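You operate a simulated robot arm through the tools that you are given. There is no shell and no other tool.

Carry out the task below with a simulated robot arm. There is one attempt and no reset: what you move stays moved.

JOB
Cap the vial in the capping block and stand it in the long white rack.
Fine: grip it first; free the grip; well 3. Set down upright: what you pick out.

The check looks at the end state, three seconds after you hand in, the way a careful person would. Anything else that was tipped, shoved, dropped, spilled or broken makes it a failure. Lids that push on must go on centred and level and be pressed home; caps that screw on are set level and turned clockwise until they are tight.

ROBOT AND FRAMES
A 7-joint arm with a two-finger parallel gripper, fixed in place. Base frame: the origin is at the foot of the arm, x ahead of it, y to its left, z up; the work surface is at about z = 0. Units: m, degrees, N and s.
With the tool pointing down near the work surface it reaches from about 0.24 to 0.62 m from the base axis. Its first joint turns from -66.0 to 66.0 degrees. Payload 2.6 kg.
The TCP is the grasp point between the finger pads, 0.03 m short of the fingertips. In the tool frame z runs along the fingers and y along their closing line. Largest opening 0.094 m; finger width 0.028, thickness 0.01; the body of the gripper, 0.05 by 0.096 m, starts 0.055 m behind the TCP.
Orientation is told as [roll, pitch, yaw] about the base's x, y, z axes, in that order, counted from this pose: with the fingers straight down and closing along the base's y, the tool's x points along the base's -x, its y along +y and its z along -z.

CONTROLS
- The arm moves only by the tool arm_command. Its argument "commands" is a list of rows, each a list of 7 numbers: the turn, a rotation vector about the tool's x, y, z in degrees, then the shift along the tool's x, y, z in mm, then the gripper command, from -1 (fully open) to 1 (shut), values between in proportion. In form: [[ax, ay, az, dx, dy, dz, fingers], ...]. A call has 1 to 20 rows; each row is the pose to reach, as a shift and turn from the pose commanded when the call began, along the tool's axes at that moment. Each row takes 0.2 s and may step no farther than 0.05 m and 8.6 degrees from the row before; otherwise, or with a gripper value out of range, the whole call is refused. A pose out of reach is approached as far as the arm can. The call stops where the force on the tool passes 90 N (or 10 N more than at its start, if that is more) or the arm is blocked; 0.2 s more then pass. The fingers move at their own pace (about 0.072 m/s each) and stop on an object; they squeeze with about 25 N. The grip force told is the motor's: it shows also when the fingers shut on nothing. Time passes only in rows, and 0.2 s behind the last, so rows that repeat a pose let the fingers close. It gives the time, the measured TCP pose, the force on the tool (base axes), the opening and the grip force at its end, in the units of the frame above (readings bear some noise), with the torque about the TCP (base axes, N m) and any sound that the robot's microphone picked up, and new pictures: "views" is both (left out), scene, wrist or none.
- Cameras (640 x 400 px; columns grow to the right, rows downward): "scene" is fixed at [0.0308, 0.4301, 0.5636]; the picture's right is [-0.82, -0.58, 0.00], its down [-0.34, 0.48, -0.81] and it looks along [0.47, -0.66, -0.58] (base axes); focal length 353 px, centre (320, 200). "wrist" rides on the gripper at [0.076, 0.014, -0.103] in the tool frame; the picture's right is [-0.18, 0.98, 0.00], its down [-0.75, -0.14, -0.64] and it looks along [-0.63, -0.12, 0.77] (tool axes); focal length 243 px, centre (320, 200).
- pixel_to_xyz(camera, pixels): for up to 12 pixels [column, row] of the newest picture of that camera ("zoom" is the newest enlarged one), the place [x, y, z] in the base frame of the surface seen there, good to about 0.003 m. It takes no simulated time.
- enlarge(camera, box): a new picture of the part [left, top, right, bottom] of that camera's present view, enlarged. It takes no simulated time.
- close_job(): hands the job in; it is judged then, once.

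Leave the gripper open and the arm clear of the work at the hand-in unless told otherwise.

The tools are called after ">>>" as name(argument=value, ...) on one line, values as JSON. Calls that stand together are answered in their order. arm_command: Moves the arm, as the interface text tells. Its arguments: {"type":"object","properties":{"commands":{"type":"array","items":{"type":"array","items":{"type":"number"}}},"views":{"type":"string","enum":["both","scene","wrist","none"]}},"required":["commands"]} The other tools are called the same way: pixel_to_xyz (camera, pixels) gives the place of the surface under pixels of a picture; enlarge (camera, box) takes an enlarged picture of a part of a camera's view; close_job () hands the job in.

At the start:

```text
time: 0.0
tcp_pos: [0.4461, 0.0459, 0.3019]
tool_rot: [0.0, 0.1, 0.0]
force: [0.0, -0.7, -0.2]
moment: [0.0, -0.03, 0.03]
opening: 0.094
grip_force: 0.0
```

scene: 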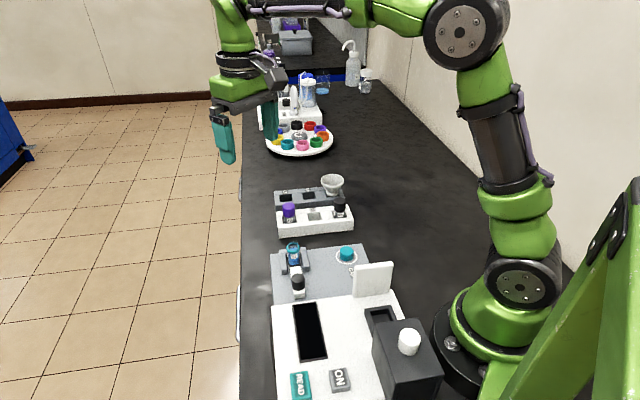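
wrist: 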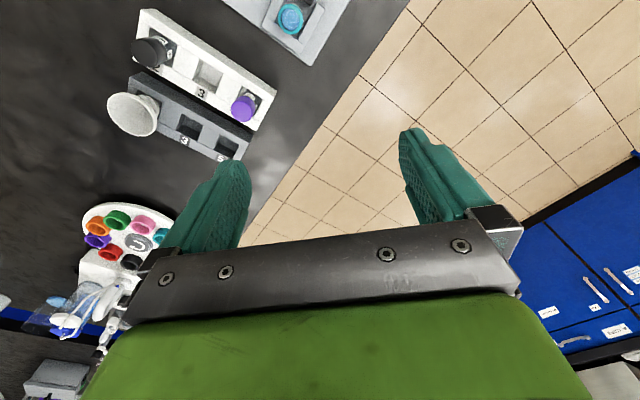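

I see a white rack and a grey rack mid-bench, a round tray of coloured caps, and a grey block nearer the base holding a vial with a blue top and a teal cap to its side. I'll enlarge these areas first.

>>> enlarge(camera="scene", box=[250, 220, 410, 320])

>>> enlarge(camera="scene", box=[250, 160, 380, 241])

>>> enlarge(camera="scene", box=[240, 70, 368, 160])

>>> enlarge(camera="wrist", box=[80, 0, 360, 175])

```text
4.00 times, centred on (330, 270) of scene
```

zoom: 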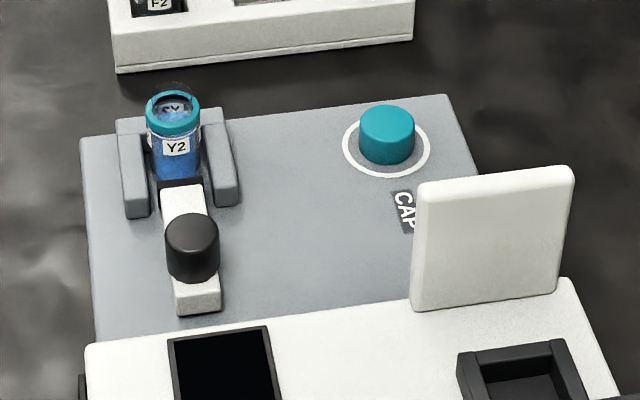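

```text
4.92 times, centred on (315, 200) of scene
```

zoom: 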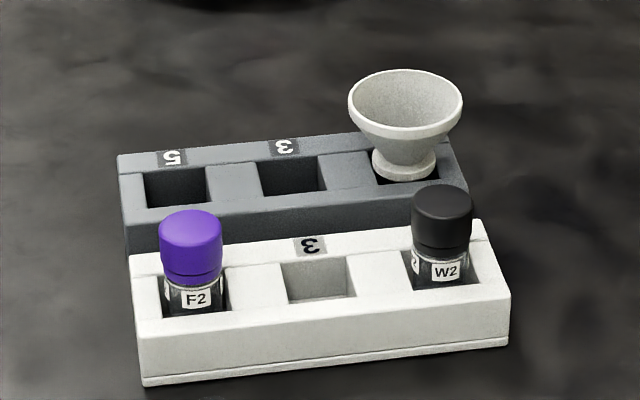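

```text
4.44 times, centred on (304, 115) of scene
```

zoom: 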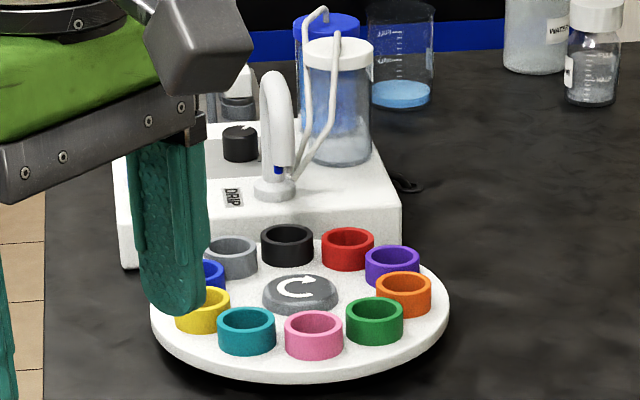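

```text
2.29 times, centred on (220, 88) of wrist
```

zoom: 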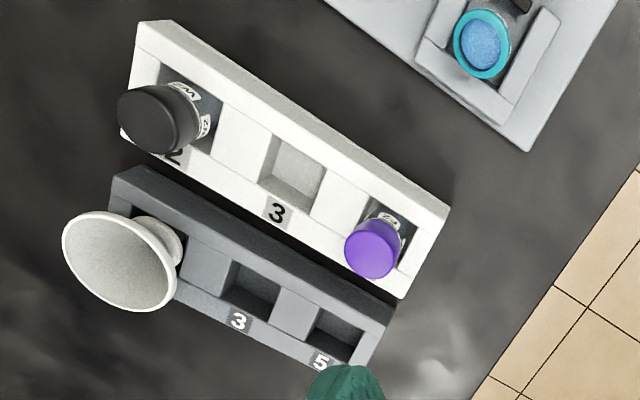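

The block has a vial labelled "Y2" between two jaws, a white slide with a black knob (the clamp) next to it, and a teal cap in a ring marked CAP. White-rack well 3 is the empty middle one. Next I measure places on the clamp, vial and cap.

>>> enlarge(camera="scene", box=[264, 232, 344, 312])

>>> pixel_to_xyz(camera="scene", pixels=[[293, 245], [293, 254], [298, 277], [298, 290], [299, 295], [347, 248], [347, 258], [320, 280], [272, 255], [360, 245], [283, 265], [307, 262]])

```text
5.00 times, centred on (304, 272) of scene
```

zoom: 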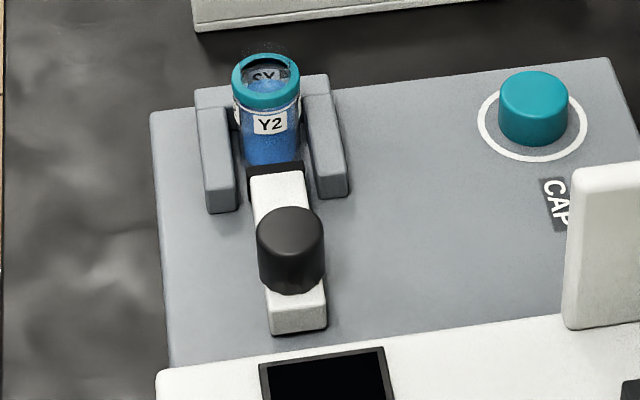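

```text
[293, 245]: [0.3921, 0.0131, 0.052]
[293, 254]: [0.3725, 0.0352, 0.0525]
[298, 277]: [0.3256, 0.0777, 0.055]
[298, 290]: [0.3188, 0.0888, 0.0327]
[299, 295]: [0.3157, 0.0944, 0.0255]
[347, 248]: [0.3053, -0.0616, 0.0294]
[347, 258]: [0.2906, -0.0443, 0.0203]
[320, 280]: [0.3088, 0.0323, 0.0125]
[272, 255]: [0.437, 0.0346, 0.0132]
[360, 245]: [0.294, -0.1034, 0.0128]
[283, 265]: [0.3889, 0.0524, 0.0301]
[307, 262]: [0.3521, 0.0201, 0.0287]
```

I'll take finer points on the enlarged picture: vial rim, slide, knob, jaws, cap.

>>> pixel_to_xyz(camera="zoom", pixels=[[266, 104], [234, 80], [298, 80], [266, 57], [270, 125], [290, 212], [290, 235], [290, 285], [280, 180], [298, 325], [270, 305], [318, 295]])

>>> pixel_to_xyz(camera="zoom", pixels=[[222, 190], [205, 112], [330, 180], [315, 100], [534, 75], [534, 100], [534, 142], [502, 120], [566, 120], [484, 120], [586, 130], [534, 158]])

>>> pixel_to_xyz(camera="zoom", pixels=[[155, 115], [605, 62], [170, 360], [275, 168], [275, 178], [255, 185], [302, 180], [275, 325], [323, 318], [222, 205], [333, 190], [400, 200]])

```text
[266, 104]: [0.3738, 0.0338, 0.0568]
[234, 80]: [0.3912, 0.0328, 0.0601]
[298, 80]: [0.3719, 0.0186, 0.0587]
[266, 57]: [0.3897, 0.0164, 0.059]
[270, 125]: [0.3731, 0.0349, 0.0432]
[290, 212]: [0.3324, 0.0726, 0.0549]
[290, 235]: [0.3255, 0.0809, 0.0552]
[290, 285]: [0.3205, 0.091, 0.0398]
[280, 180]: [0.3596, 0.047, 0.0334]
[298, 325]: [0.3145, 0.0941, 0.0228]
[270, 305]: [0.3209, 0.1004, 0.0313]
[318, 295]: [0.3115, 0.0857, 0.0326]
```

```text
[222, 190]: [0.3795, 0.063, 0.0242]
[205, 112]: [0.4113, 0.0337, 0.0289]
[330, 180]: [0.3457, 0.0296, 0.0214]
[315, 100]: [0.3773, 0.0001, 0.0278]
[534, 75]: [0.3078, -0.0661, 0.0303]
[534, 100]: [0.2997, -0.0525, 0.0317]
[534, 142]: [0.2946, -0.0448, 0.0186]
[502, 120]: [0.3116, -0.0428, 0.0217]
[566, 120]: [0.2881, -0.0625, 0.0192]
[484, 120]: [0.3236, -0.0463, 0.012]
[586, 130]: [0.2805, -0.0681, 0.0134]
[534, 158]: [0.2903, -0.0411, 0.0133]
```

```text
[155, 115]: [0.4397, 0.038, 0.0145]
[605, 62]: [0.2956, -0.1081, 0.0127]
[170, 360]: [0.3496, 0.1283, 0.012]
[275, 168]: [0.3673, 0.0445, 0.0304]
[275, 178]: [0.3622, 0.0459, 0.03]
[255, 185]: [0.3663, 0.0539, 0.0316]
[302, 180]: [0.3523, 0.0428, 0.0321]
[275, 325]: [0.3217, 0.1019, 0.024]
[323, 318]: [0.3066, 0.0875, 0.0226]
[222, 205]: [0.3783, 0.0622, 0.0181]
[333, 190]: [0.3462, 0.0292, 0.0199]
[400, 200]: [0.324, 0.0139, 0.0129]
```

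The vial stands at about (0.381, 0.025), its rim at z≈0.059. The clamp slide runs at 45° towards it, and the knob is at about (0.327, 0.079). Now I measure the rack and tall neighbours, then move the wrist camera for a closer look.

>>> pixel_to_xyz(camera="scene", pixels=[[288, 205], [288, 212], [340, 200], [340, 207], [314, 216], [305, 214], [321, 213], [277, 215], [352, 212], [310, 224], [374, 263], [408, 335]])

>>> pixel_to_xyz(camera="wrist", pixels=[[208, 75], [208, 85], [202, 92], [243, 108], [153, 52], [205, 65], [225, 80], [290, 18], [128, 105], [190, 125], [271, 92], [140, 15]])

>>> enlarge(camera="wrist", box=[160, 40, 256, 100])

>>> enlarge(camera="scene", box=[290, 200, 338, 230])

```text
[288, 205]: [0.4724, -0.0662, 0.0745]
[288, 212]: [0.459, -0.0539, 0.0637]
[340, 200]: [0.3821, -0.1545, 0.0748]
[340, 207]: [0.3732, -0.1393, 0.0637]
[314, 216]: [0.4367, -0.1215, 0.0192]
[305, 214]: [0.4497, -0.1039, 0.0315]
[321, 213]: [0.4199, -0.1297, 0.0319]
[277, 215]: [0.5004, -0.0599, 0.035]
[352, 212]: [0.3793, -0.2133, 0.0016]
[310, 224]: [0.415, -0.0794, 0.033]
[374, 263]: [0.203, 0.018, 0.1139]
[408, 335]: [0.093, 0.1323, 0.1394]
```

```text
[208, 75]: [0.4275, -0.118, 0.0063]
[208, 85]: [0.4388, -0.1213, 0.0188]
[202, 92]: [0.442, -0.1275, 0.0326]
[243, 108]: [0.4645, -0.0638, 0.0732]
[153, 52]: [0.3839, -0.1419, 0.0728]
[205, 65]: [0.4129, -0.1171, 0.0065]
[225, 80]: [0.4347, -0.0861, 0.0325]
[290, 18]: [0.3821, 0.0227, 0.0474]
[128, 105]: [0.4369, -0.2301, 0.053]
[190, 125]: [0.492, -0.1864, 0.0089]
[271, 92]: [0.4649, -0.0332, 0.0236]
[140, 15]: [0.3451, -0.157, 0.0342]
```

```text
6.67 times, centred on (208, 70) of wrist
```

zoom: 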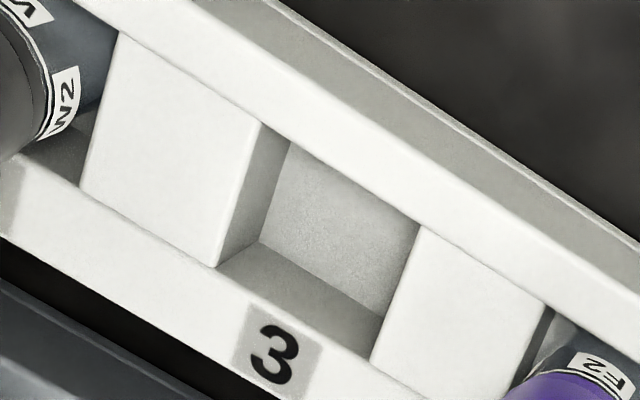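

```text
13.33 times, centred on (314, 215) of scene
```

zoom: 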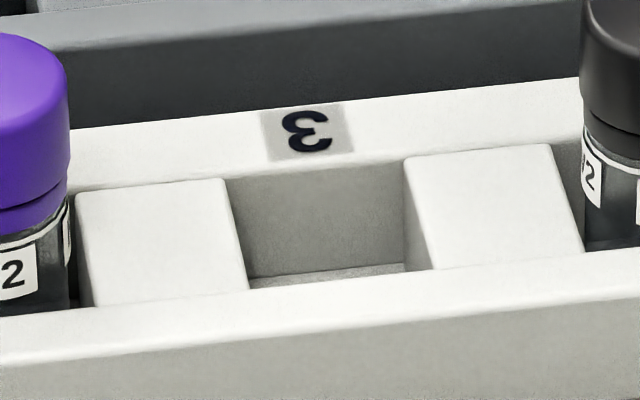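

Well 3 in the white rack is empty: its floor is at z≈0.006, the rack top at 0.033, and its centre near (0.42, -0.10). I'll move the open gripper back and down in free space so the wrist camera can see the vial, clamp and cap.

>>> arm_command(commands=[[0, 0, 0, 35, 0, 20, -1], [0, 0, 0, 70, 0, 40, -1], [0, 0, 0, 105, 0, 60, -1], [0, 0, 0, 140, 0, 80, -1], [0, 0, 0, 165, 0, 90, -1], [0, 0, 0, 165, 0, 90, -1]])

```text
time: 1.4
tcp_pos: [0.2805, 0.045, 0.2144]
tool_rot: [0.0, 0.0, 0.0]
force: [-0.5, 0.4, -0.2]
moment: [0.01, -0.03, -0.01]
opening: 0.0941
grip_force: 0.1
```

scene: 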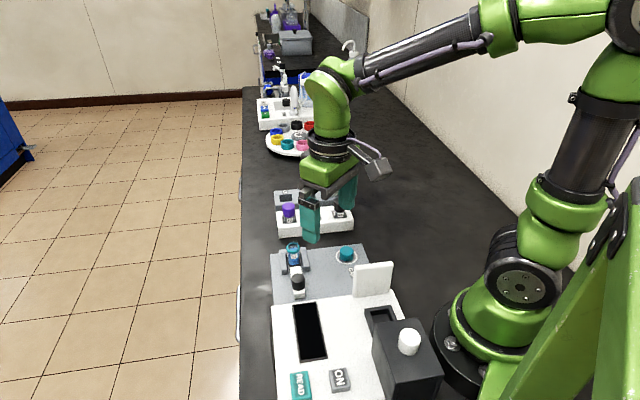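
wrist: 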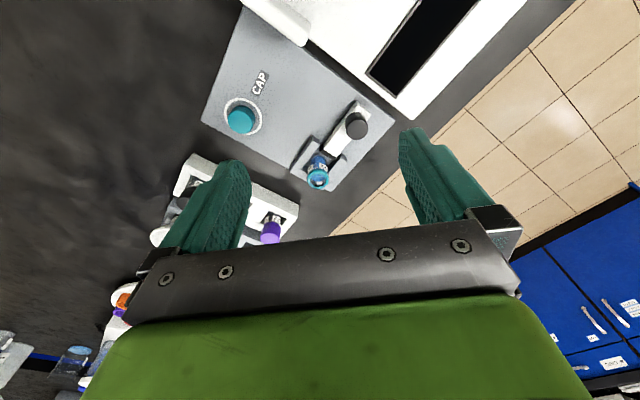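

The wrist view now shows the cap at (242,120), knob (356,125) and vial (319,172). I'll enlarge those.

>>> enlarge(camera="wrist", box=[280, 95, 400, 195])

>>> enlarge(camera="wrist", box=[212, 60, 292, 140])

>>> enlarge(camera="wrist", box=[300, 145, 340, 195])

```text
4.00 times, centred on (340, 145) of wrist
```

zoom: 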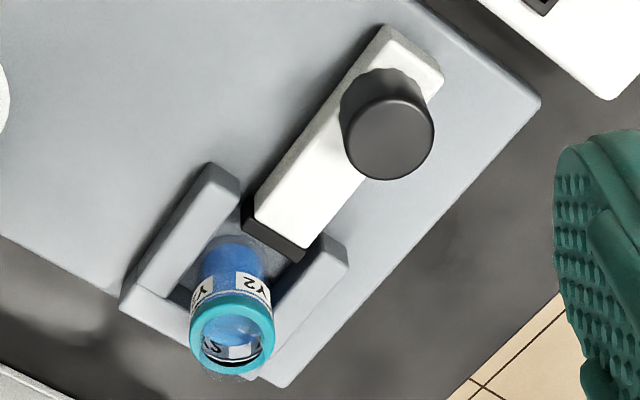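

```text
5.00 times, centred on (252, 100) of wrist
```

zoom: 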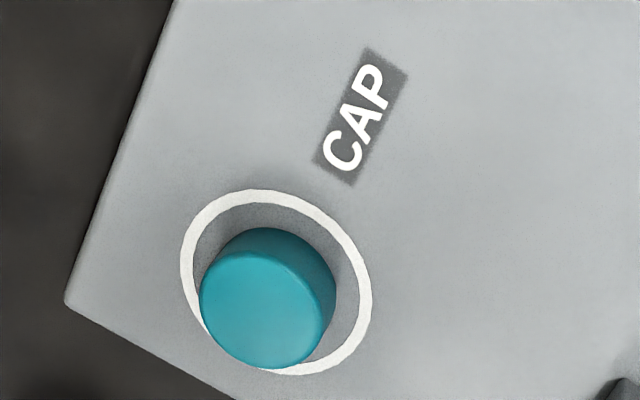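

```text
8.00 times, centred on (320, 170) of wrist
```

zoom: 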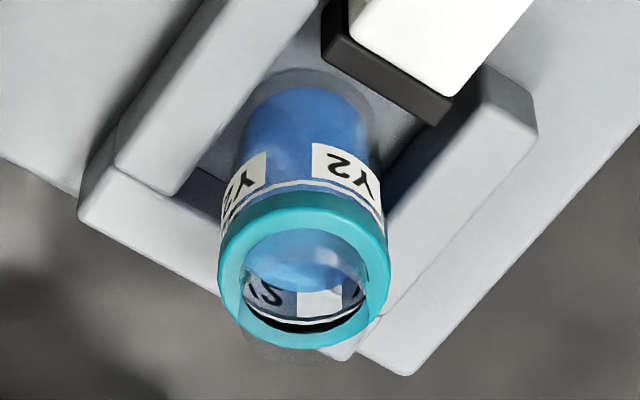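

The clamp is open: there's a gap between its dark pad and the vial, and a U-shaped jaw holds the other sides. I'll measure the knob top, cap top and jaw points in the wrist view.

>>> pixel_to_xyz(camera="wrist", pixels=[[357.5, 129.5], [348, 129], [367, 129], [357.5, 121.5], [357.5, 138], [240.6, 122.4], [230, 122], [251, 123], [240.6, 113], [240.6, 131.5], [309, 172], [327, 172]])

>>> pixel_to_xyz(camera="zoom", pixels=[[232, 255], [378, 270], [300, 338], [305, 200], [310, 250], [390, 78], [330, 50], [430, 105], [170, 100], [500, 100], [270, 355], [320, 180]])

```text
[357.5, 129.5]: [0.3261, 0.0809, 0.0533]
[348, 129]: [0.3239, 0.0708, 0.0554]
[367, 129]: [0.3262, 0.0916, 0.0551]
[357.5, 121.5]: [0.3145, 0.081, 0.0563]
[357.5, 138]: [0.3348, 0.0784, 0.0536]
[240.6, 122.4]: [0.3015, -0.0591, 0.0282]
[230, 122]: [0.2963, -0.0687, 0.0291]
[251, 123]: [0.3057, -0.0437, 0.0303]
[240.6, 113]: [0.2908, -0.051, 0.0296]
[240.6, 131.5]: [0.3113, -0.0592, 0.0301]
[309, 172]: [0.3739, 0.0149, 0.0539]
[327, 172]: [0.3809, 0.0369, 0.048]
```

```text
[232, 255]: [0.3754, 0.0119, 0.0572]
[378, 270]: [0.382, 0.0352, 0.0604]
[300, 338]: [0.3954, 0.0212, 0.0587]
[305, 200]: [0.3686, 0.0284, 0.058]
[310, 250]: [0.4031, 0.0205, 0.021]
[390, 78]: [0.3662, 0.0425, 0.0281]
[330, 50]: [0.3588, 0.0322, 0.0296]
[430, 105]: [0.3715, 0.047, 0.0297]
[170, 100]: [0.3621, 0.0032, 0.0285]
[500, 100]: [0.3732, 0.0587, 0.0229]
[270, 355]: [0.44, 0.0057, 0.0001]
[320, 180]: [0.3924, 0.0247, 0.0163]
```

Measured: knob centre about (0.3255, 0.080) with its top at z 0.055, cap centre about (0.301, -0.057) with its top at z 0.030, vial axis about (0.3815, 0.0248). Before going near the knob I'll check the tall white plate and the device for clearance, and zoom in on the vial neck in the scene view.

>>> pixel_to_xyz(camera="scene", pixels=[[355, 270], [391, 264], [355, 296], [392, 289], [290, 306], [340, 310], [275, 306], [372, 315], [310, 330], [345, 255]])

>>> enlarge(camera="scene", box=[278, 236, 310, 256])

```text
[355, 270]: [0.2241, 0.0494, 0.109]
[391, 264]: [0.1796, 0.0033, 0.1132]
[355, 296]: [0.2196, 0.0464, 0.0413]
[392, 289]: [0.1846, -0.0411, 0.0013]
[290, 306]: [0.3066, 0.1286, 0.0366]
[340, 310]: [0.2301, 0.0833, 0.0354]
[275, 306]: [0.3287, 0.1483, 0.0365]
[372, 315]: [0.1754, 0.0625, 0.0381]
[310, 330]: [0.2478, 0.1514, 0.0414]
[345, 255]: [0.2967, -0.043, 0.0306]
```

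```text
16.00 times, centred on (294, 246) of scene
```

zoom: 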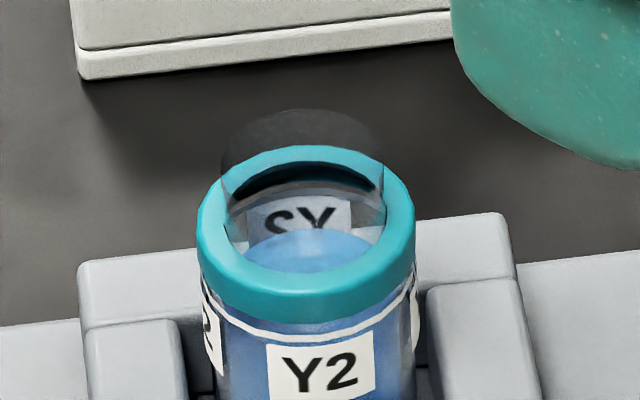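

The vial has a clear, smooth neck (~20 mm wide) standing about 8 mm above the teal collar. The device and plate clear the knob by enough. Next I turn to yaw -45 (fingers either side of the slide), fingers half open, and go over the knob at a safe height.

>>> arm_command(commands=[[0, 0, 7.5, -8, 6, 0, -0.17], [0, 0, 15, -16, 12, 5, -0.17], [0, 0, 22.5, -24, 18, 15, -0.17], [0, 0, 30, -32, 24, 30, -0.17], [0, 0, 37.5, -40, 30, 50, -0.17], [0, 0, 45, -45, 35, 74, -0.17], [0, 0, 45, -45, 35, 74, -0.17], [0, 0, 45, -45, 35, 74, -0.17]])

```text
time: 3.2
tcp_pos: [0.3271, 0.0782, 0.1382]
tool_rot: [0.0, 0.0, -45.1]
force: [0.7, -1.4, 0.8]
moment: [0.01, -0.01, 0.04]
opening: 0.055
grip_force: 0.1
```

scene: 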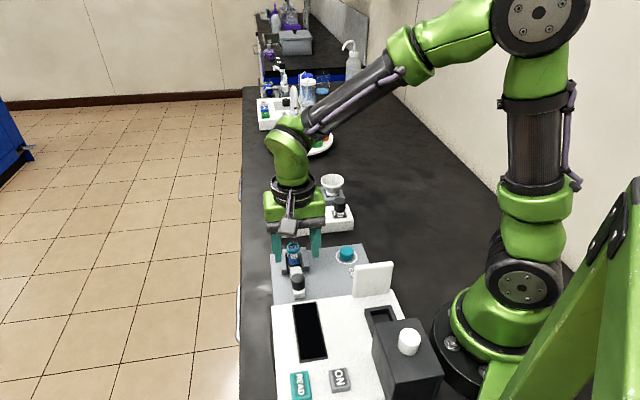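
wrist: 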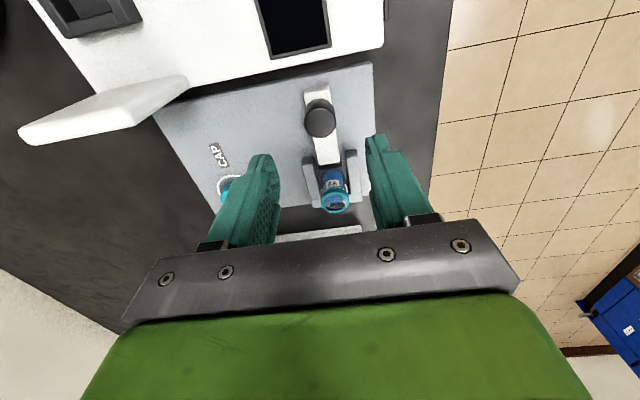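

The gripper is over the knob, seen at (319,120). I'll re-measure knob and vial from this close view before going down.

>>> enlarge(camera="wrist", box=[280, 80, 380, 220])

>>> pixel_to_xyz(camera="wrist", pixels=[[320, 121], [308, 121], [332, 121], [320, 110], [320, 133], [320, 90], [327, 158], [334, 205], [334, 190], [322, 200], [347, 200], [334, 213]])

```text
2.86 times, centred on (330, 150) of wrist
```

zoom: 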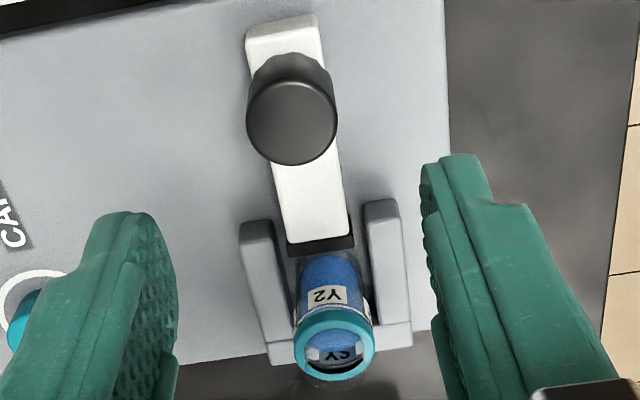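

```text
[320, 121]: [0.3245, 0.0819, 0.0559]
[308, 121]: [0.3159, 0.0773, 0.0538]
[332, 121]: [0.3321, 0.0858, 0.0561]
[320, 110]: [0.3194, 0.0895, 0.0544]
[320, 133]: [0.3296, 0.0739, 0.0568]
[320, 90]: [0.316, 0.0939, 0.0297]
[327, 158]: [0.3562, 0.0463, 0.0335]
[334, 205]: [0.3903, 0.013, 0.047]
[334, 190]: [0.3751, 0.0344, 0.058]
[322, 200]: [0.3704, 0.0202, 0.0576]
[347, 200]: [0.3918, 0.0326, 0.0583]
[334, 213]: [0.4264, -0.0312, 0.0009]
```

Knob centre reads (0.3245, 0.081), about 4 mm from under the TCP along the slide. I'll go down around it to TCP z≈0.067 and close on it gently.

>>> arm_command(commands=[[0, 0, 0, 3, 0.5, 15, -0.17], [0, 0, 0, 3, 0.5, 30, -0.17], [0, 0, 0, 3, 0.5, 45, -0.17], [0, 0, 0, 3, 0.5, 58, -0.17], [0, 0, 0, 3, 0.5, 70, -0.17], [0, 0, 0, 3, 0.5, 70, -0.17]])

```text
time: 4.6
tcp_pos: [0.3256, 0.082, 0.0663]
tool_rot: [0.0, 0.0, -45.0]
force: [-0.7, 0.8, -0.2]
moment: [-0.02, -0.03, 0.03]
opening: 0.0549
grip_force: 0.0
```

scene: 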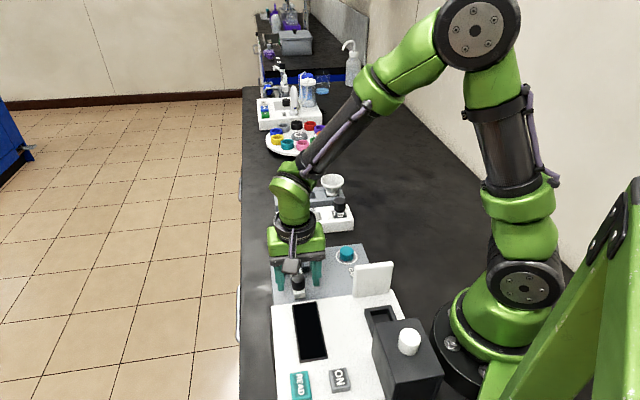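
wrist: 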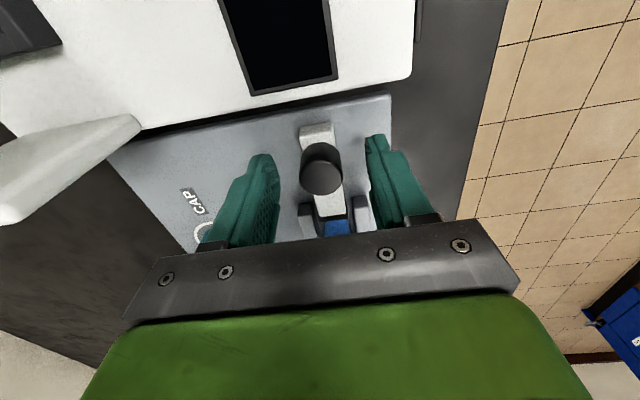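

The knob sits between the fingers at (321,170), centred. I'll close on it now.

>>> arm_command(commands=[[0, 0, 0, 0, 0, 0, 0.3], [0, 0, 0, 0, 0, 0, 1], [0, 0, 0, 0, 0, 0, 1], [0, 0, 0, 0, 0, 0, 1]])

```text
time: 5.6
tcp_pos: [0.3245, 0.0832, 0.0671]
tool_rot: [0.0, 0.0, -44.9]
force: [-2.6, -2.8, -0.7]
moment: [0.19, -0.2, -0.02]
opening: 0.0251
grip_force: 45.7
```

scene: 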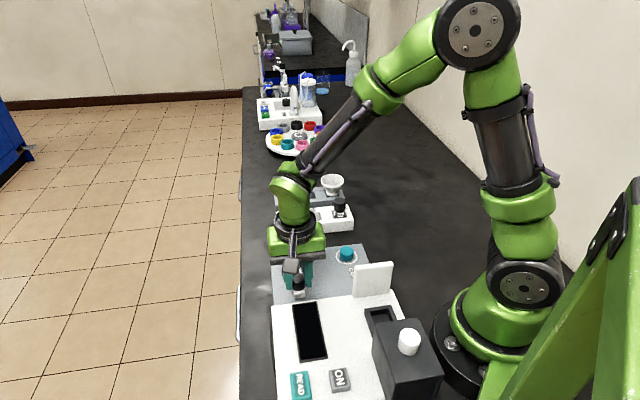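
wrist: 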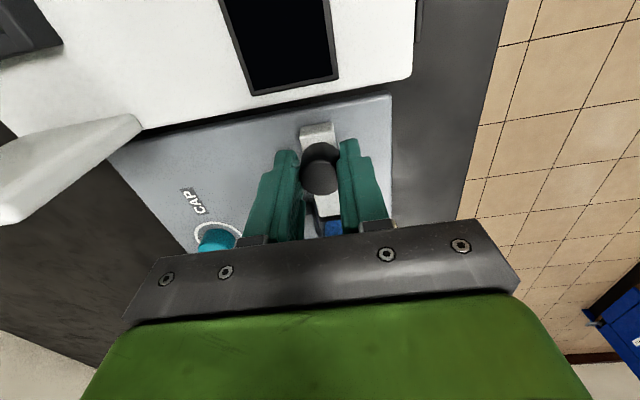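

The knob is held (opening 25 mm). I'll slide it 8 mm towards the vial (tool -x) in small steps and watch the force.

>>> arm_command(commands=[[0, 0, 0, -2, -0.5, 0, 1], [0, 0, 0, -4, -0.5, 0, 1], [0, 0, 0, -6, -0.5, 0, 1], [0, 0, 0, -8, -0.5, 0, 1], [0, 0, 0, -8, -0.5, 0, 1]])

```text
time: 6.8
tcp_pos: [0.3292, 0.0766, 0.0664]
tool_rot: [-0.1, 0.0, -44.9]
force: [15.1, 7.5, -49.2]
moment: [0.58, -0.58, 0.12]
opening: 0.025
grip_force: 44.8
```

scene: 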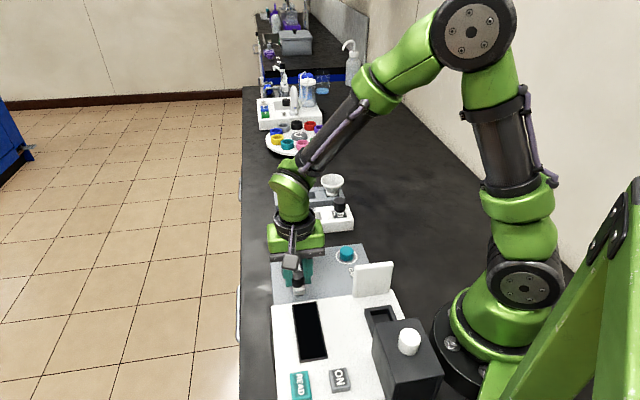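
wrist: 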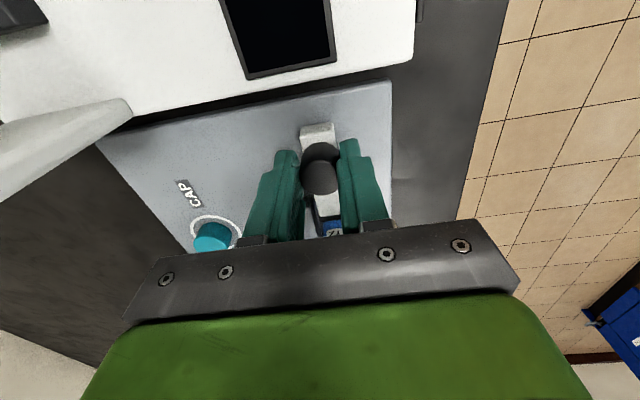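

The slide followed the hand about 7 mm, but the tool now reads a 49 N downward pull. I'll hold still and read again before doing more.

>>> arm_command(commands=[[0, 0, 0, 0, 0, 0, 1], [0, 0, 0, 0, 0, 0, 1]])

>>> enlarge(camera="wrist", box=[250, 100, 400, 250])

>>> enlarge(camera="scene", box=[264, 232, 344, 312])

```text
time: 7.4
tcp_pos: [0.329, 0.0768, 0.0672]
tool_rot: [-0.1, -0.1, -44.8]
force: [15.1, 6.7, -47.1]
moment: [0.55, -0.57, 0.07]
opening: 0.0243
grip_force: 45.2
```

scene: 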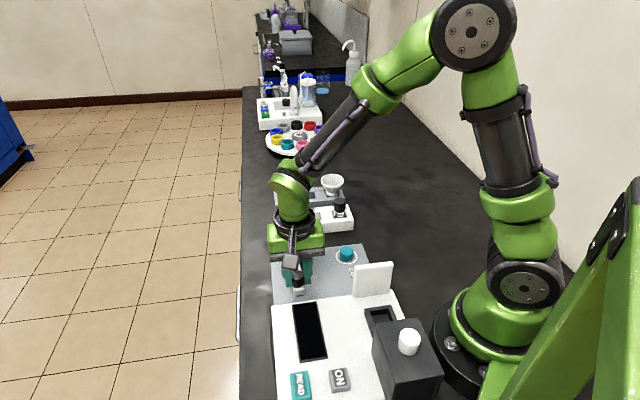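
wrist: 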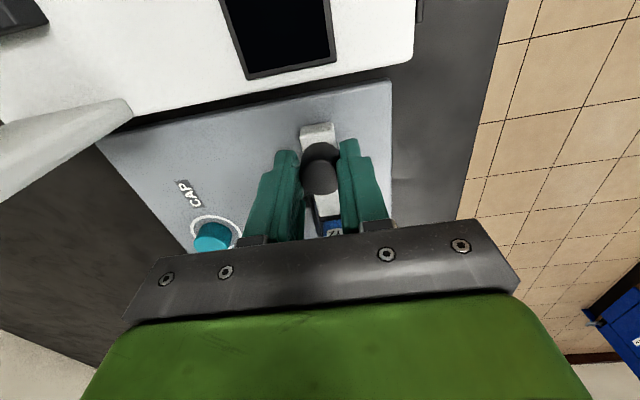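

```text
2.67 times, centred on (325, 175) of wrist
```

zoom: 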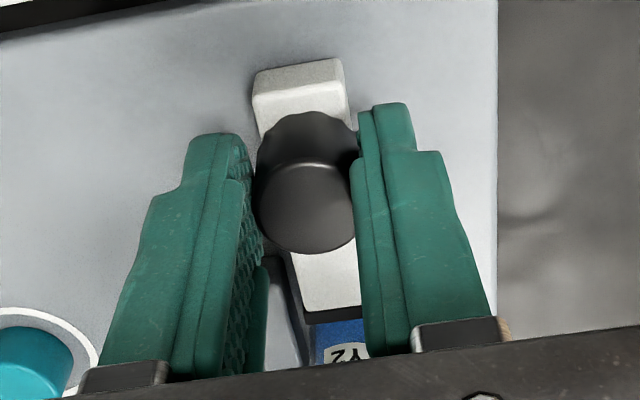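

```text
5.00 times, centred on (304, 272) of scene
```

zoom: 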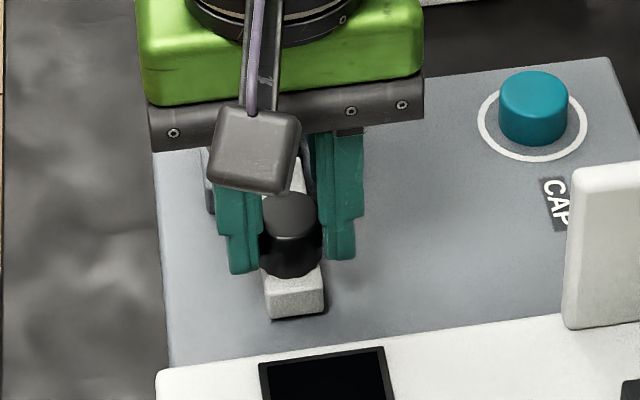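

The knob looks level and the pad is now near the vial. The load is vertical and sits on one finger, which looks like stress from my grip, with a small sideways offset. I'll open the fingers slightly to let it go and see whether the slide stays.

>>> arm_command(commands=[[0, 0, 0, 0, 0.5, 0, 0.2], [0, 0, 0, 0, 0.5, 0, 0.2], [0, 0, 0, 0, 0.5, 0, 0.2]])

>>> enlarge(camera="wrist", box=[250, 100, 400, 250])

```text
time: 8.2
tcp_pos: [0.3301, 0.0775, 0.0688]
tool_rot: [0.1, 0.0, -45.0]
force: [0.6, -0.5, 0.3]
moment: [0.02, -0.01, 0.02]
opening: 0.0378
grip_force: 0.1
```

scene: 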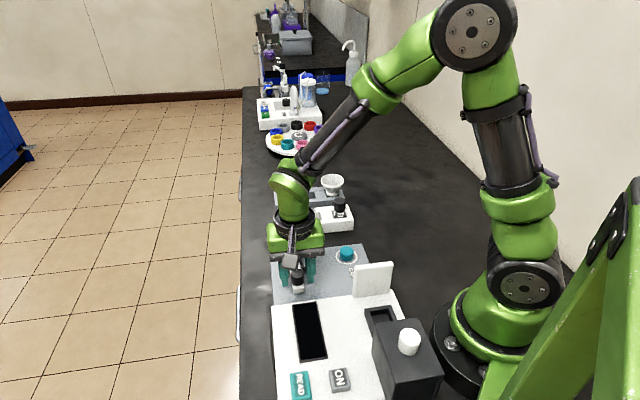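
wrist: 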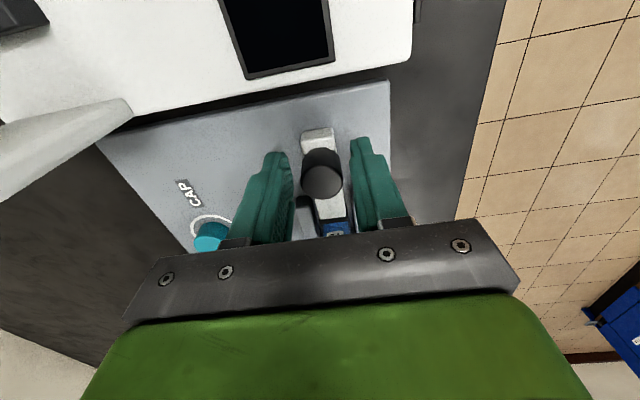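

```text
2.67 times, centred on (325, 175) of wrist
```

zoom: 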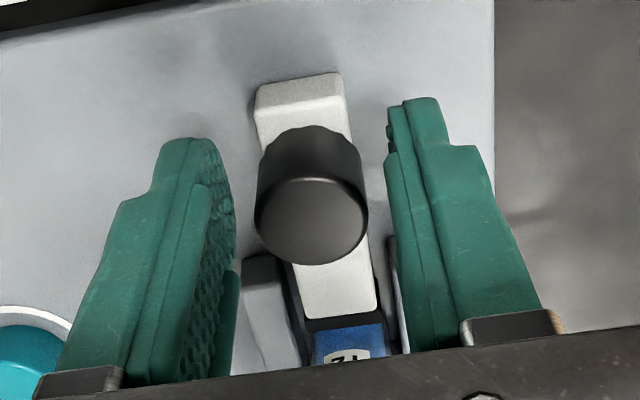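

The stress is gone and the slide stayed where I put it. I estimate about 2–3 mm left until the pad meets the vial. I'll grip again, level and centred, and push on in 1 mm steps.

>>> arm_command(commands=[[0, 0, 0, 0, 0, 0, 0.4], [0, 0, 0, 0, 0, 0, 0.7], [0, 0, 0, 0, 0, 0, 1], [0, 0, 0, 0, 0, 0, 1], [0, 0, 0, 0, 0, 0, 1]], views="none")

```text
time: 9.4
tcp_pos: [0.3291, 0.0776, 0.0676]
tool_rot: [-0.1, -0.1, -45.0]
force: [-3.1, -6.5, 4.7]
moment: [0.18, 0.04, -0.07]
opening: 0.025
grip_force: 45.9
```

Held again with low load. I'll push 1 mm, and read the force.

>>> arm_command(commands=[[0, 0, 0, -0.5, 0, 0, 1], [0, 0, 0, -1, 0, 0, 1], [0, 0, 0, -1, 0, 0, 1]], views="none")

```text
time: 10.2
tcp_pos: [0.3298, 0.0766, 0.0685]
tool_rot: [0.0, -0.1, -45.0]
force: [-17.2, -10.5, 28.3]
moment: [-0.26, 0.11, -0.12]
opening: 0.0247
grip_force: 45.0
```

There are cross forces (28 N up, ~20 N sideways) from small path errors, and only ~5 N resisting the slide itself. I'll relax the grip once and look at the pad-to-vial gap.

>>> arm_command(commands=[[0, 0, 0, 0, 0, 0, 0.2], [0, 0, 0, 0, 0, 0, 0.2], [0, 0, 0, 0, 0, 0, 0.2]])

>>> enlarge(camera="wrist", box=[290, 180, 370, 240])

>>> enlarge(camera="scene", box=[274, 232, 324, 302])

```text
time: 11.0
tcp_pos: [0.3302, 0.0777, 0.0664]
tool_rot: [0.0, 0.0, -45.0]
force: [0.2, -0.3, 0.1]
moment: [0.0, -0.05, 0.02]
opening: 0.0377
grip_force: 0.1
```

scene: 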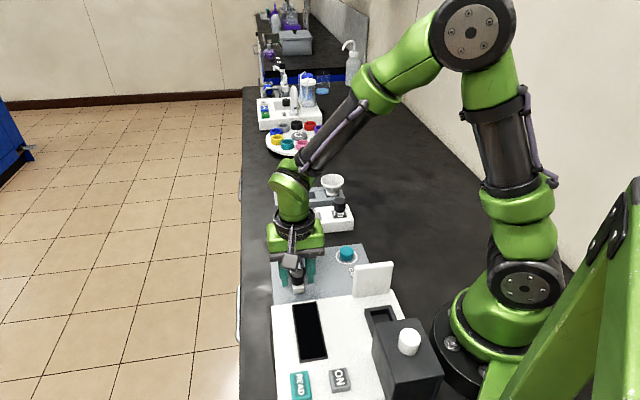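
wrist: 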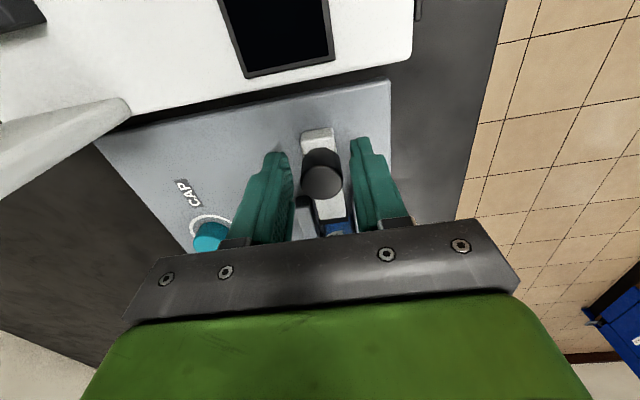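

```text
6.67 times, centred on (330, 210) of wrist
```

zoom: 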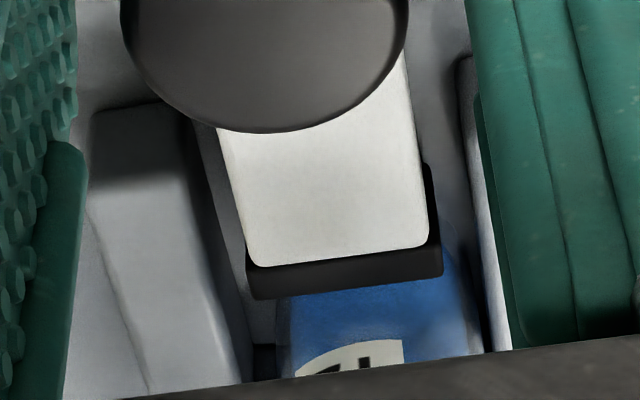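

```text
5.71 times, centred on (299, 267) of scene
```

zoom: 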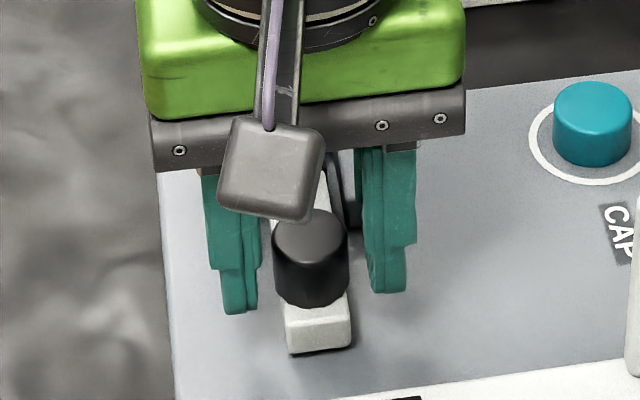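

The pad seems nearly against the vial body. I'll measure the pad edge, the vial and the slide's rear end.

>>> pixel_to_xyz(camera="wrist", pixels=[[334, 221], [325, 222], [344, 219], [334, 218], [336, 226], [340, 226], [333, 229], [318, 132], [318, 129], [321, 180]])

```text
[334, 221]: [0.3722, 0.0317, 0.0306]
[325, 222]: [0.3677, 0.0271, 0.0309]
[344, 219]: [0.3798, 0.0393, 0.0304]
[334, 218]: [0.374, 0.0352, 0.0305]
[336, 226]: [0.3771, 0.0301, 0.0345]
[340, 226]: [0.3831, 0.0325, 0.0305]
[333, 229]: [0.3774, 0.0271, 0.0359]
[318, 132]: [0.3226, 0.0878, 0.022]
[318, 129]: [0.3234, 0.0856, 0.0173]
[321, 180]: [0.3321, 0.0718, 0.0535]
```

The pad front is at about the vial's near side, so contact is close. I'll grip again and push in 0.5 mm steps up to 2 mm, looking for clear resistance along the slide.

>>> arm_command(commands=[[0, 0, 0, 0, 0, 0, 0.5], [0, 0, 0, 0, 0, 0, 1], [0, 0, 0, 0, 0, 0, 1], [0, 0, 0, 0, 0, 0, 1], [0, 0, 0, -0.5, 0, 0, 1], [0, 0, 0, -1, 0, 0, 1], [0, 0, 0, -1.5, 0, 0, 1], [0, 0, 0, -2, 0, 0, 1]])

```text
time: 12.8
tcp_pos: [0.33, 0.0754, 0.0677]
tool_rot: [-0.1, 0.1, -45.0]
force: [-22.4, -1.5, 24.7]
moment: [0.04, 0.05, -0.14]
opening: 0.0249
grip_force: 45.7
```

scene: 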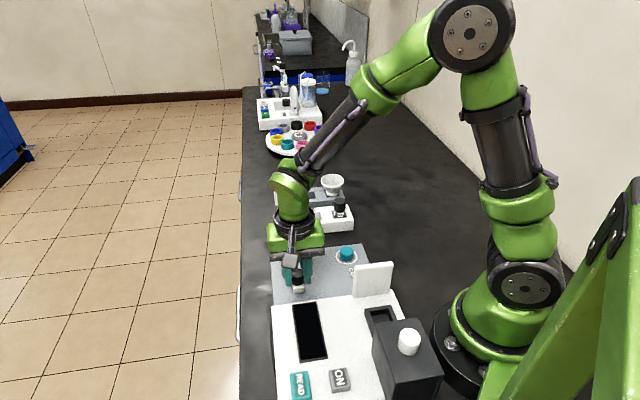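
wrist: 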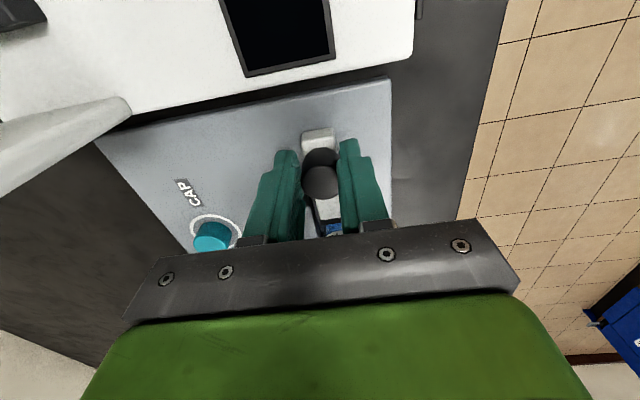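

Resistance along the slide has risen to ~15 N and the knob begins to lag in the fingers, so it's against the vial. One more 1.5 mm push to see if it is firm.

>>> arm_command(commands=[[0, 0, 0, -0.5, 0, 0, 1], [0, 0, 0, -1, 0, 0, 1], [0, 0, 0, -1.5, 0, 0, 1], [0, 0, 0, -1.5, 0, 0, 1]])

>>> enlarge(camera="wrist", box=[250, 100, 400, 250])

```text
time: 13.8
tcp_pos: [0.3303, 0.0754, 0.0666]
tool_rot: [-0.3, 0.4, -45.0]
force: [-29.9, 10.7, 22.9]
moment: [0.43, 0.34, -0.16]
opening: 0.0251
grip_force: 45.1
```

scene: 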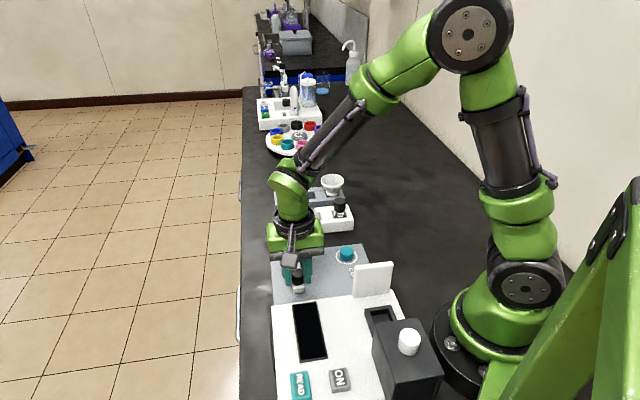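
wrist: 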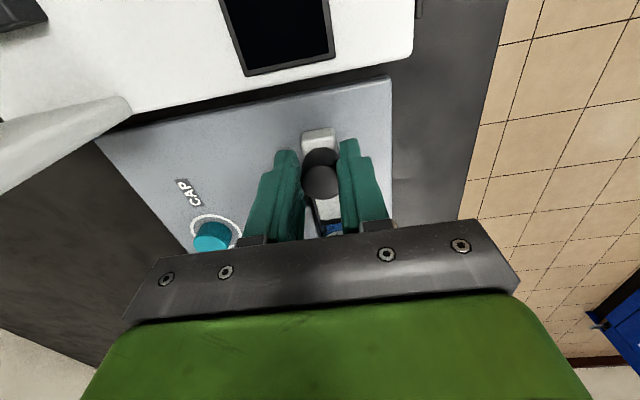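

```text
2.67 times, centred on (325, 175) of wrist
```

zoom: 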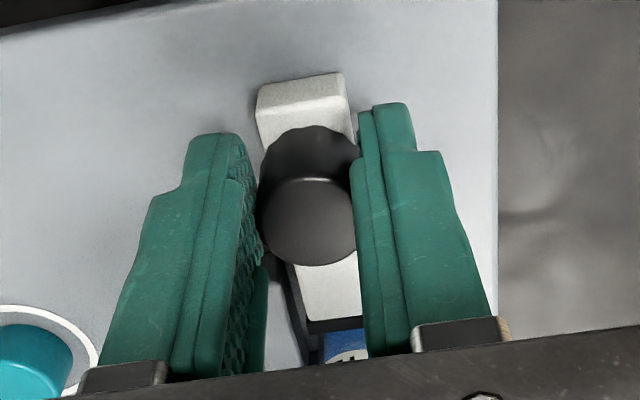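

The slide is firm at ~29 N with no more travel, so the vial is clamped. I'll open and lift straight up off the knob.

>>> arm_command(commands=[[0, 0, 0, 0, 0, 0, 0.1], [0, 0, 0, 0, 0, 0, -0.17], [0, 0, 0, 0, 0, 0, -0.17], [0, 0, 0, 2, 0, -25, -0.17], [0, 0, 0, 3, 0, -55, -0.17], [0, 0, 0, 3, 0, -85, -0.17], [0, 0, 0, 3, 0, -85, -0.17]])

>>> enlarge(camera="wrist", box=[280, 80, 380, 220])

>>> enlarge(camera="scene", box=[274, 232, 324, 302])

```text
time: 15.4
tcp_pos: [0.33, 0.0748, 0.1547]
tool_rot: [-0.1, 0.0, -44.8]
force: [0.7, 0.2, -0.2]
moment: [0.0, -0.04, -0.02]
opening: 0.0549
grip_force: 0.1
```

scene: 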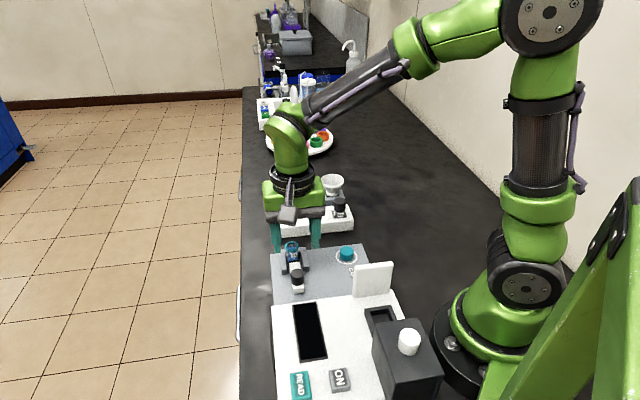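
wrist: 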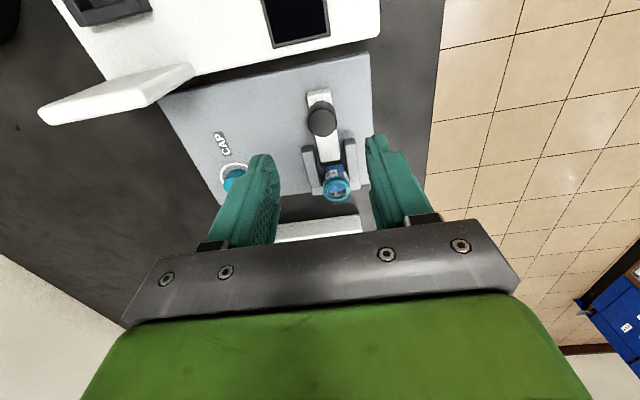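

```text
2.86 times, centred on (330, 150) of wrist
```

zoom: 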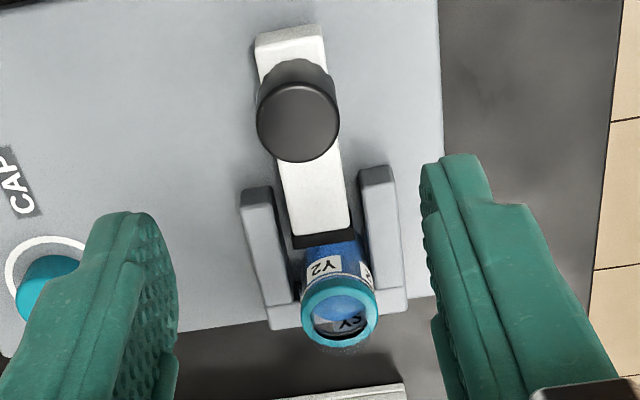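

```text
5.71 times, centred on (299, 267) of scene
```

zoom: 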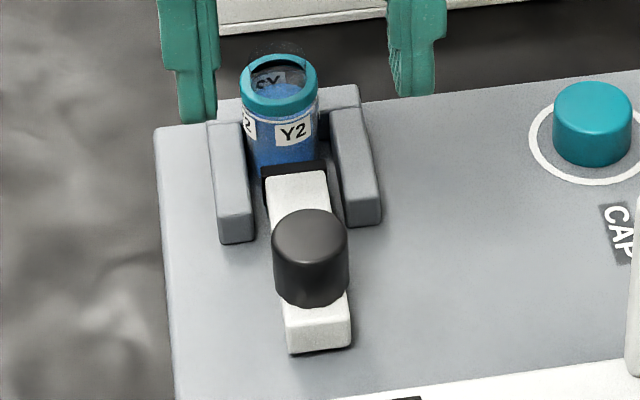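

The clamp holds and the vial stands straight. I'll measure the collar rim and the cap from this view.

>>> pixel_to_xyz(camera="wrist", pixels=[[325, 187], [349, 187], [335, 179], [335.2, 177.6], [338.5, 199.5], [327, 193], [347, 194], [236, 178], [230, 178], [237, 170], [233, 186]])

>>> enlarge(camera="scene", box=[284, 236, 308, 251])

```text
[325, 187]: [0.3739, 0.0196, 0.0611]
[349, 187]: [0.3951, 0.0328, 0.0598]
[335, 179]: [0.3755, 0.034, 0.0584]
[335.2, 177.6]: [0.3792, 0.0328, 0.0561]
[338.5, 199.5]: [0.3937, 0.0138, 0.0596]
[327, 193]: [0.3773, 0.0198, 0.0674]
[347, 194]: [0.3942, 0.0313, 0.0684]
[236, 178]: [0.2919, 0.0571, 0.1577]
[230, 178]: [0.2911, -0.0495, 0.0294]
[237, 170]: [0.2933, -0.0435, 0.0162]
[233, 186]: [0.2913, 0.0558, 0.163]
```

```text
16.00 times, centred on (296, 244) of scene
```

zoom: 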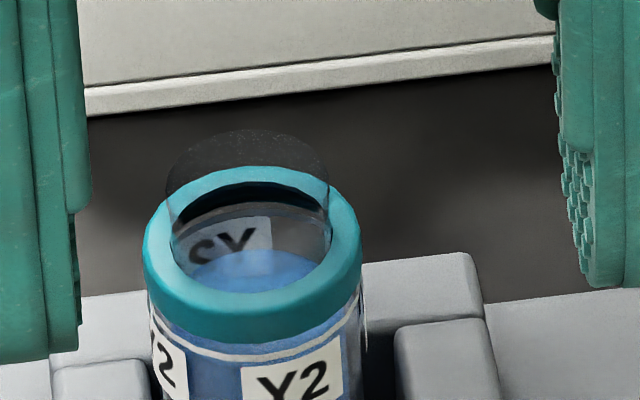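

The neck's top reads z≈0.068 and the clamped vial's axis is about (0.385, 0.025). Now the cap: I'll carry the open gripper at height over to (0.301, -0.057), turning to yaw +45, so that a clockwise turn has room if the cap screws on.

>>> arm_command(commands=[[0, 0, -7.5, -6, -9.4, 0, -0.17], [0, 0, -15, -12, -18.8, 0, -0.17], [0, 0, -22.5, -18, -28.3, 0, -0.17], [0, 0, -30, -24, -37.7, 0, -0.17], [0, 0, -37.5, -30, -47.1, 0, -0.17], [0, 0, -45, -36, -56.5, 0, -0.17], [0, 0, -52.5, -42, -66, 0, -0.17], [0, 0, -60, -48, -75.4, 0, -0.17], [0, 0, -67.5, -54, -84.8, 0, -0.17], [0, 0, -75, -60, -94.2, 0, -0.17], [0, 0, -82.5, -66, -103.7, 5, -0.17], [0, 0, -90, -72.1, -113.1, 10, -0.17], [0, 0, -90, -72.1, -113.1, 10, -0.17]])

```text
time: 18.2
tcp_pos: [0.3019, -0.0556, 0.142]
tool_rot: [0.0, 0.0, 45.1]
force: [-0.7, 0.3, 0.2]
moment: [0.01, 0.03, 0.0]
opening: 0.0551
grip_force: 0.2
```

scene: 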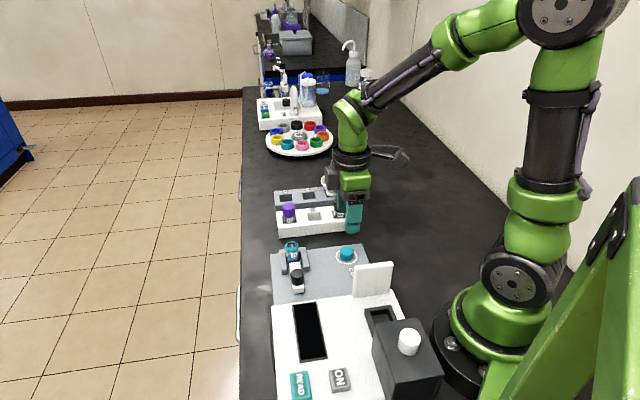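
wrist: 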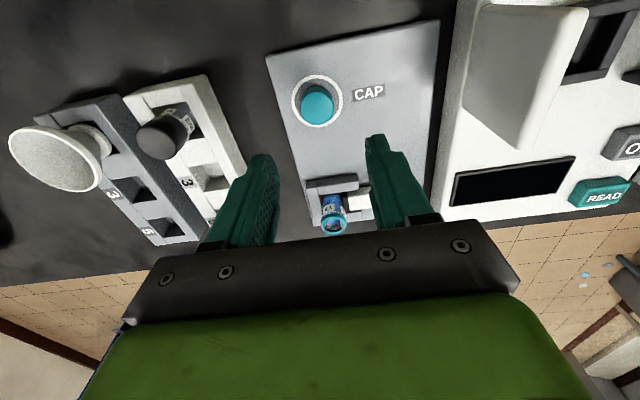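

The gripper is over the cap, seen at (317,105). I'll measure its edges for centring.

>>> enlarge(camera="wrist", box=[280, 70, 360, 130])

>>> pixel_to_xyz(camera="wrist", pixels=[[318, 106], [306, 106], [330, 106], [318, 97], [318, 117], [295, 101], [340, 101], [317, 77], [318, 124]])

```text
6.67 times, centred on (320, 100) of wrist
```

zoom: 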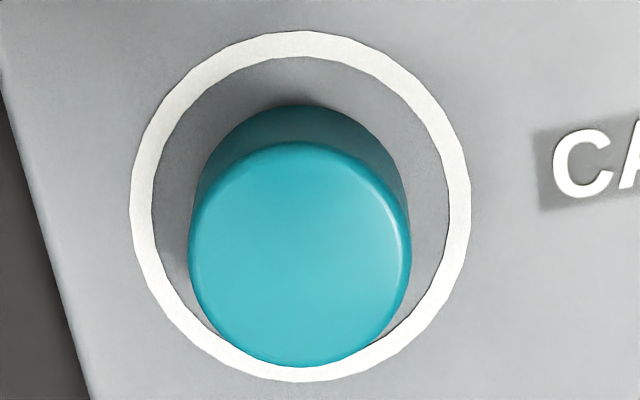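

```text
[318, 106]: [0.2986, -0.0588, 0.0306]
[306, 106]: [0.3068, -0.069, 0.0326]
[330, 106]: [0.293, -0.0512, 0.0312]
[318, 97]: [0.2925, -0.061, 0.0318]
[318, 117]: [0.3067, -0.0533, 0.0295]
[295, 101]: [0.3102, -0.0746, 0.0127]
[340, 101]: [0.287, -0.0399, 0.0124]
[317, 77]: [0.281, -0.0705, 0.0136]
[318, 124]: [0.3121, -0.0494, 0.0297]
```

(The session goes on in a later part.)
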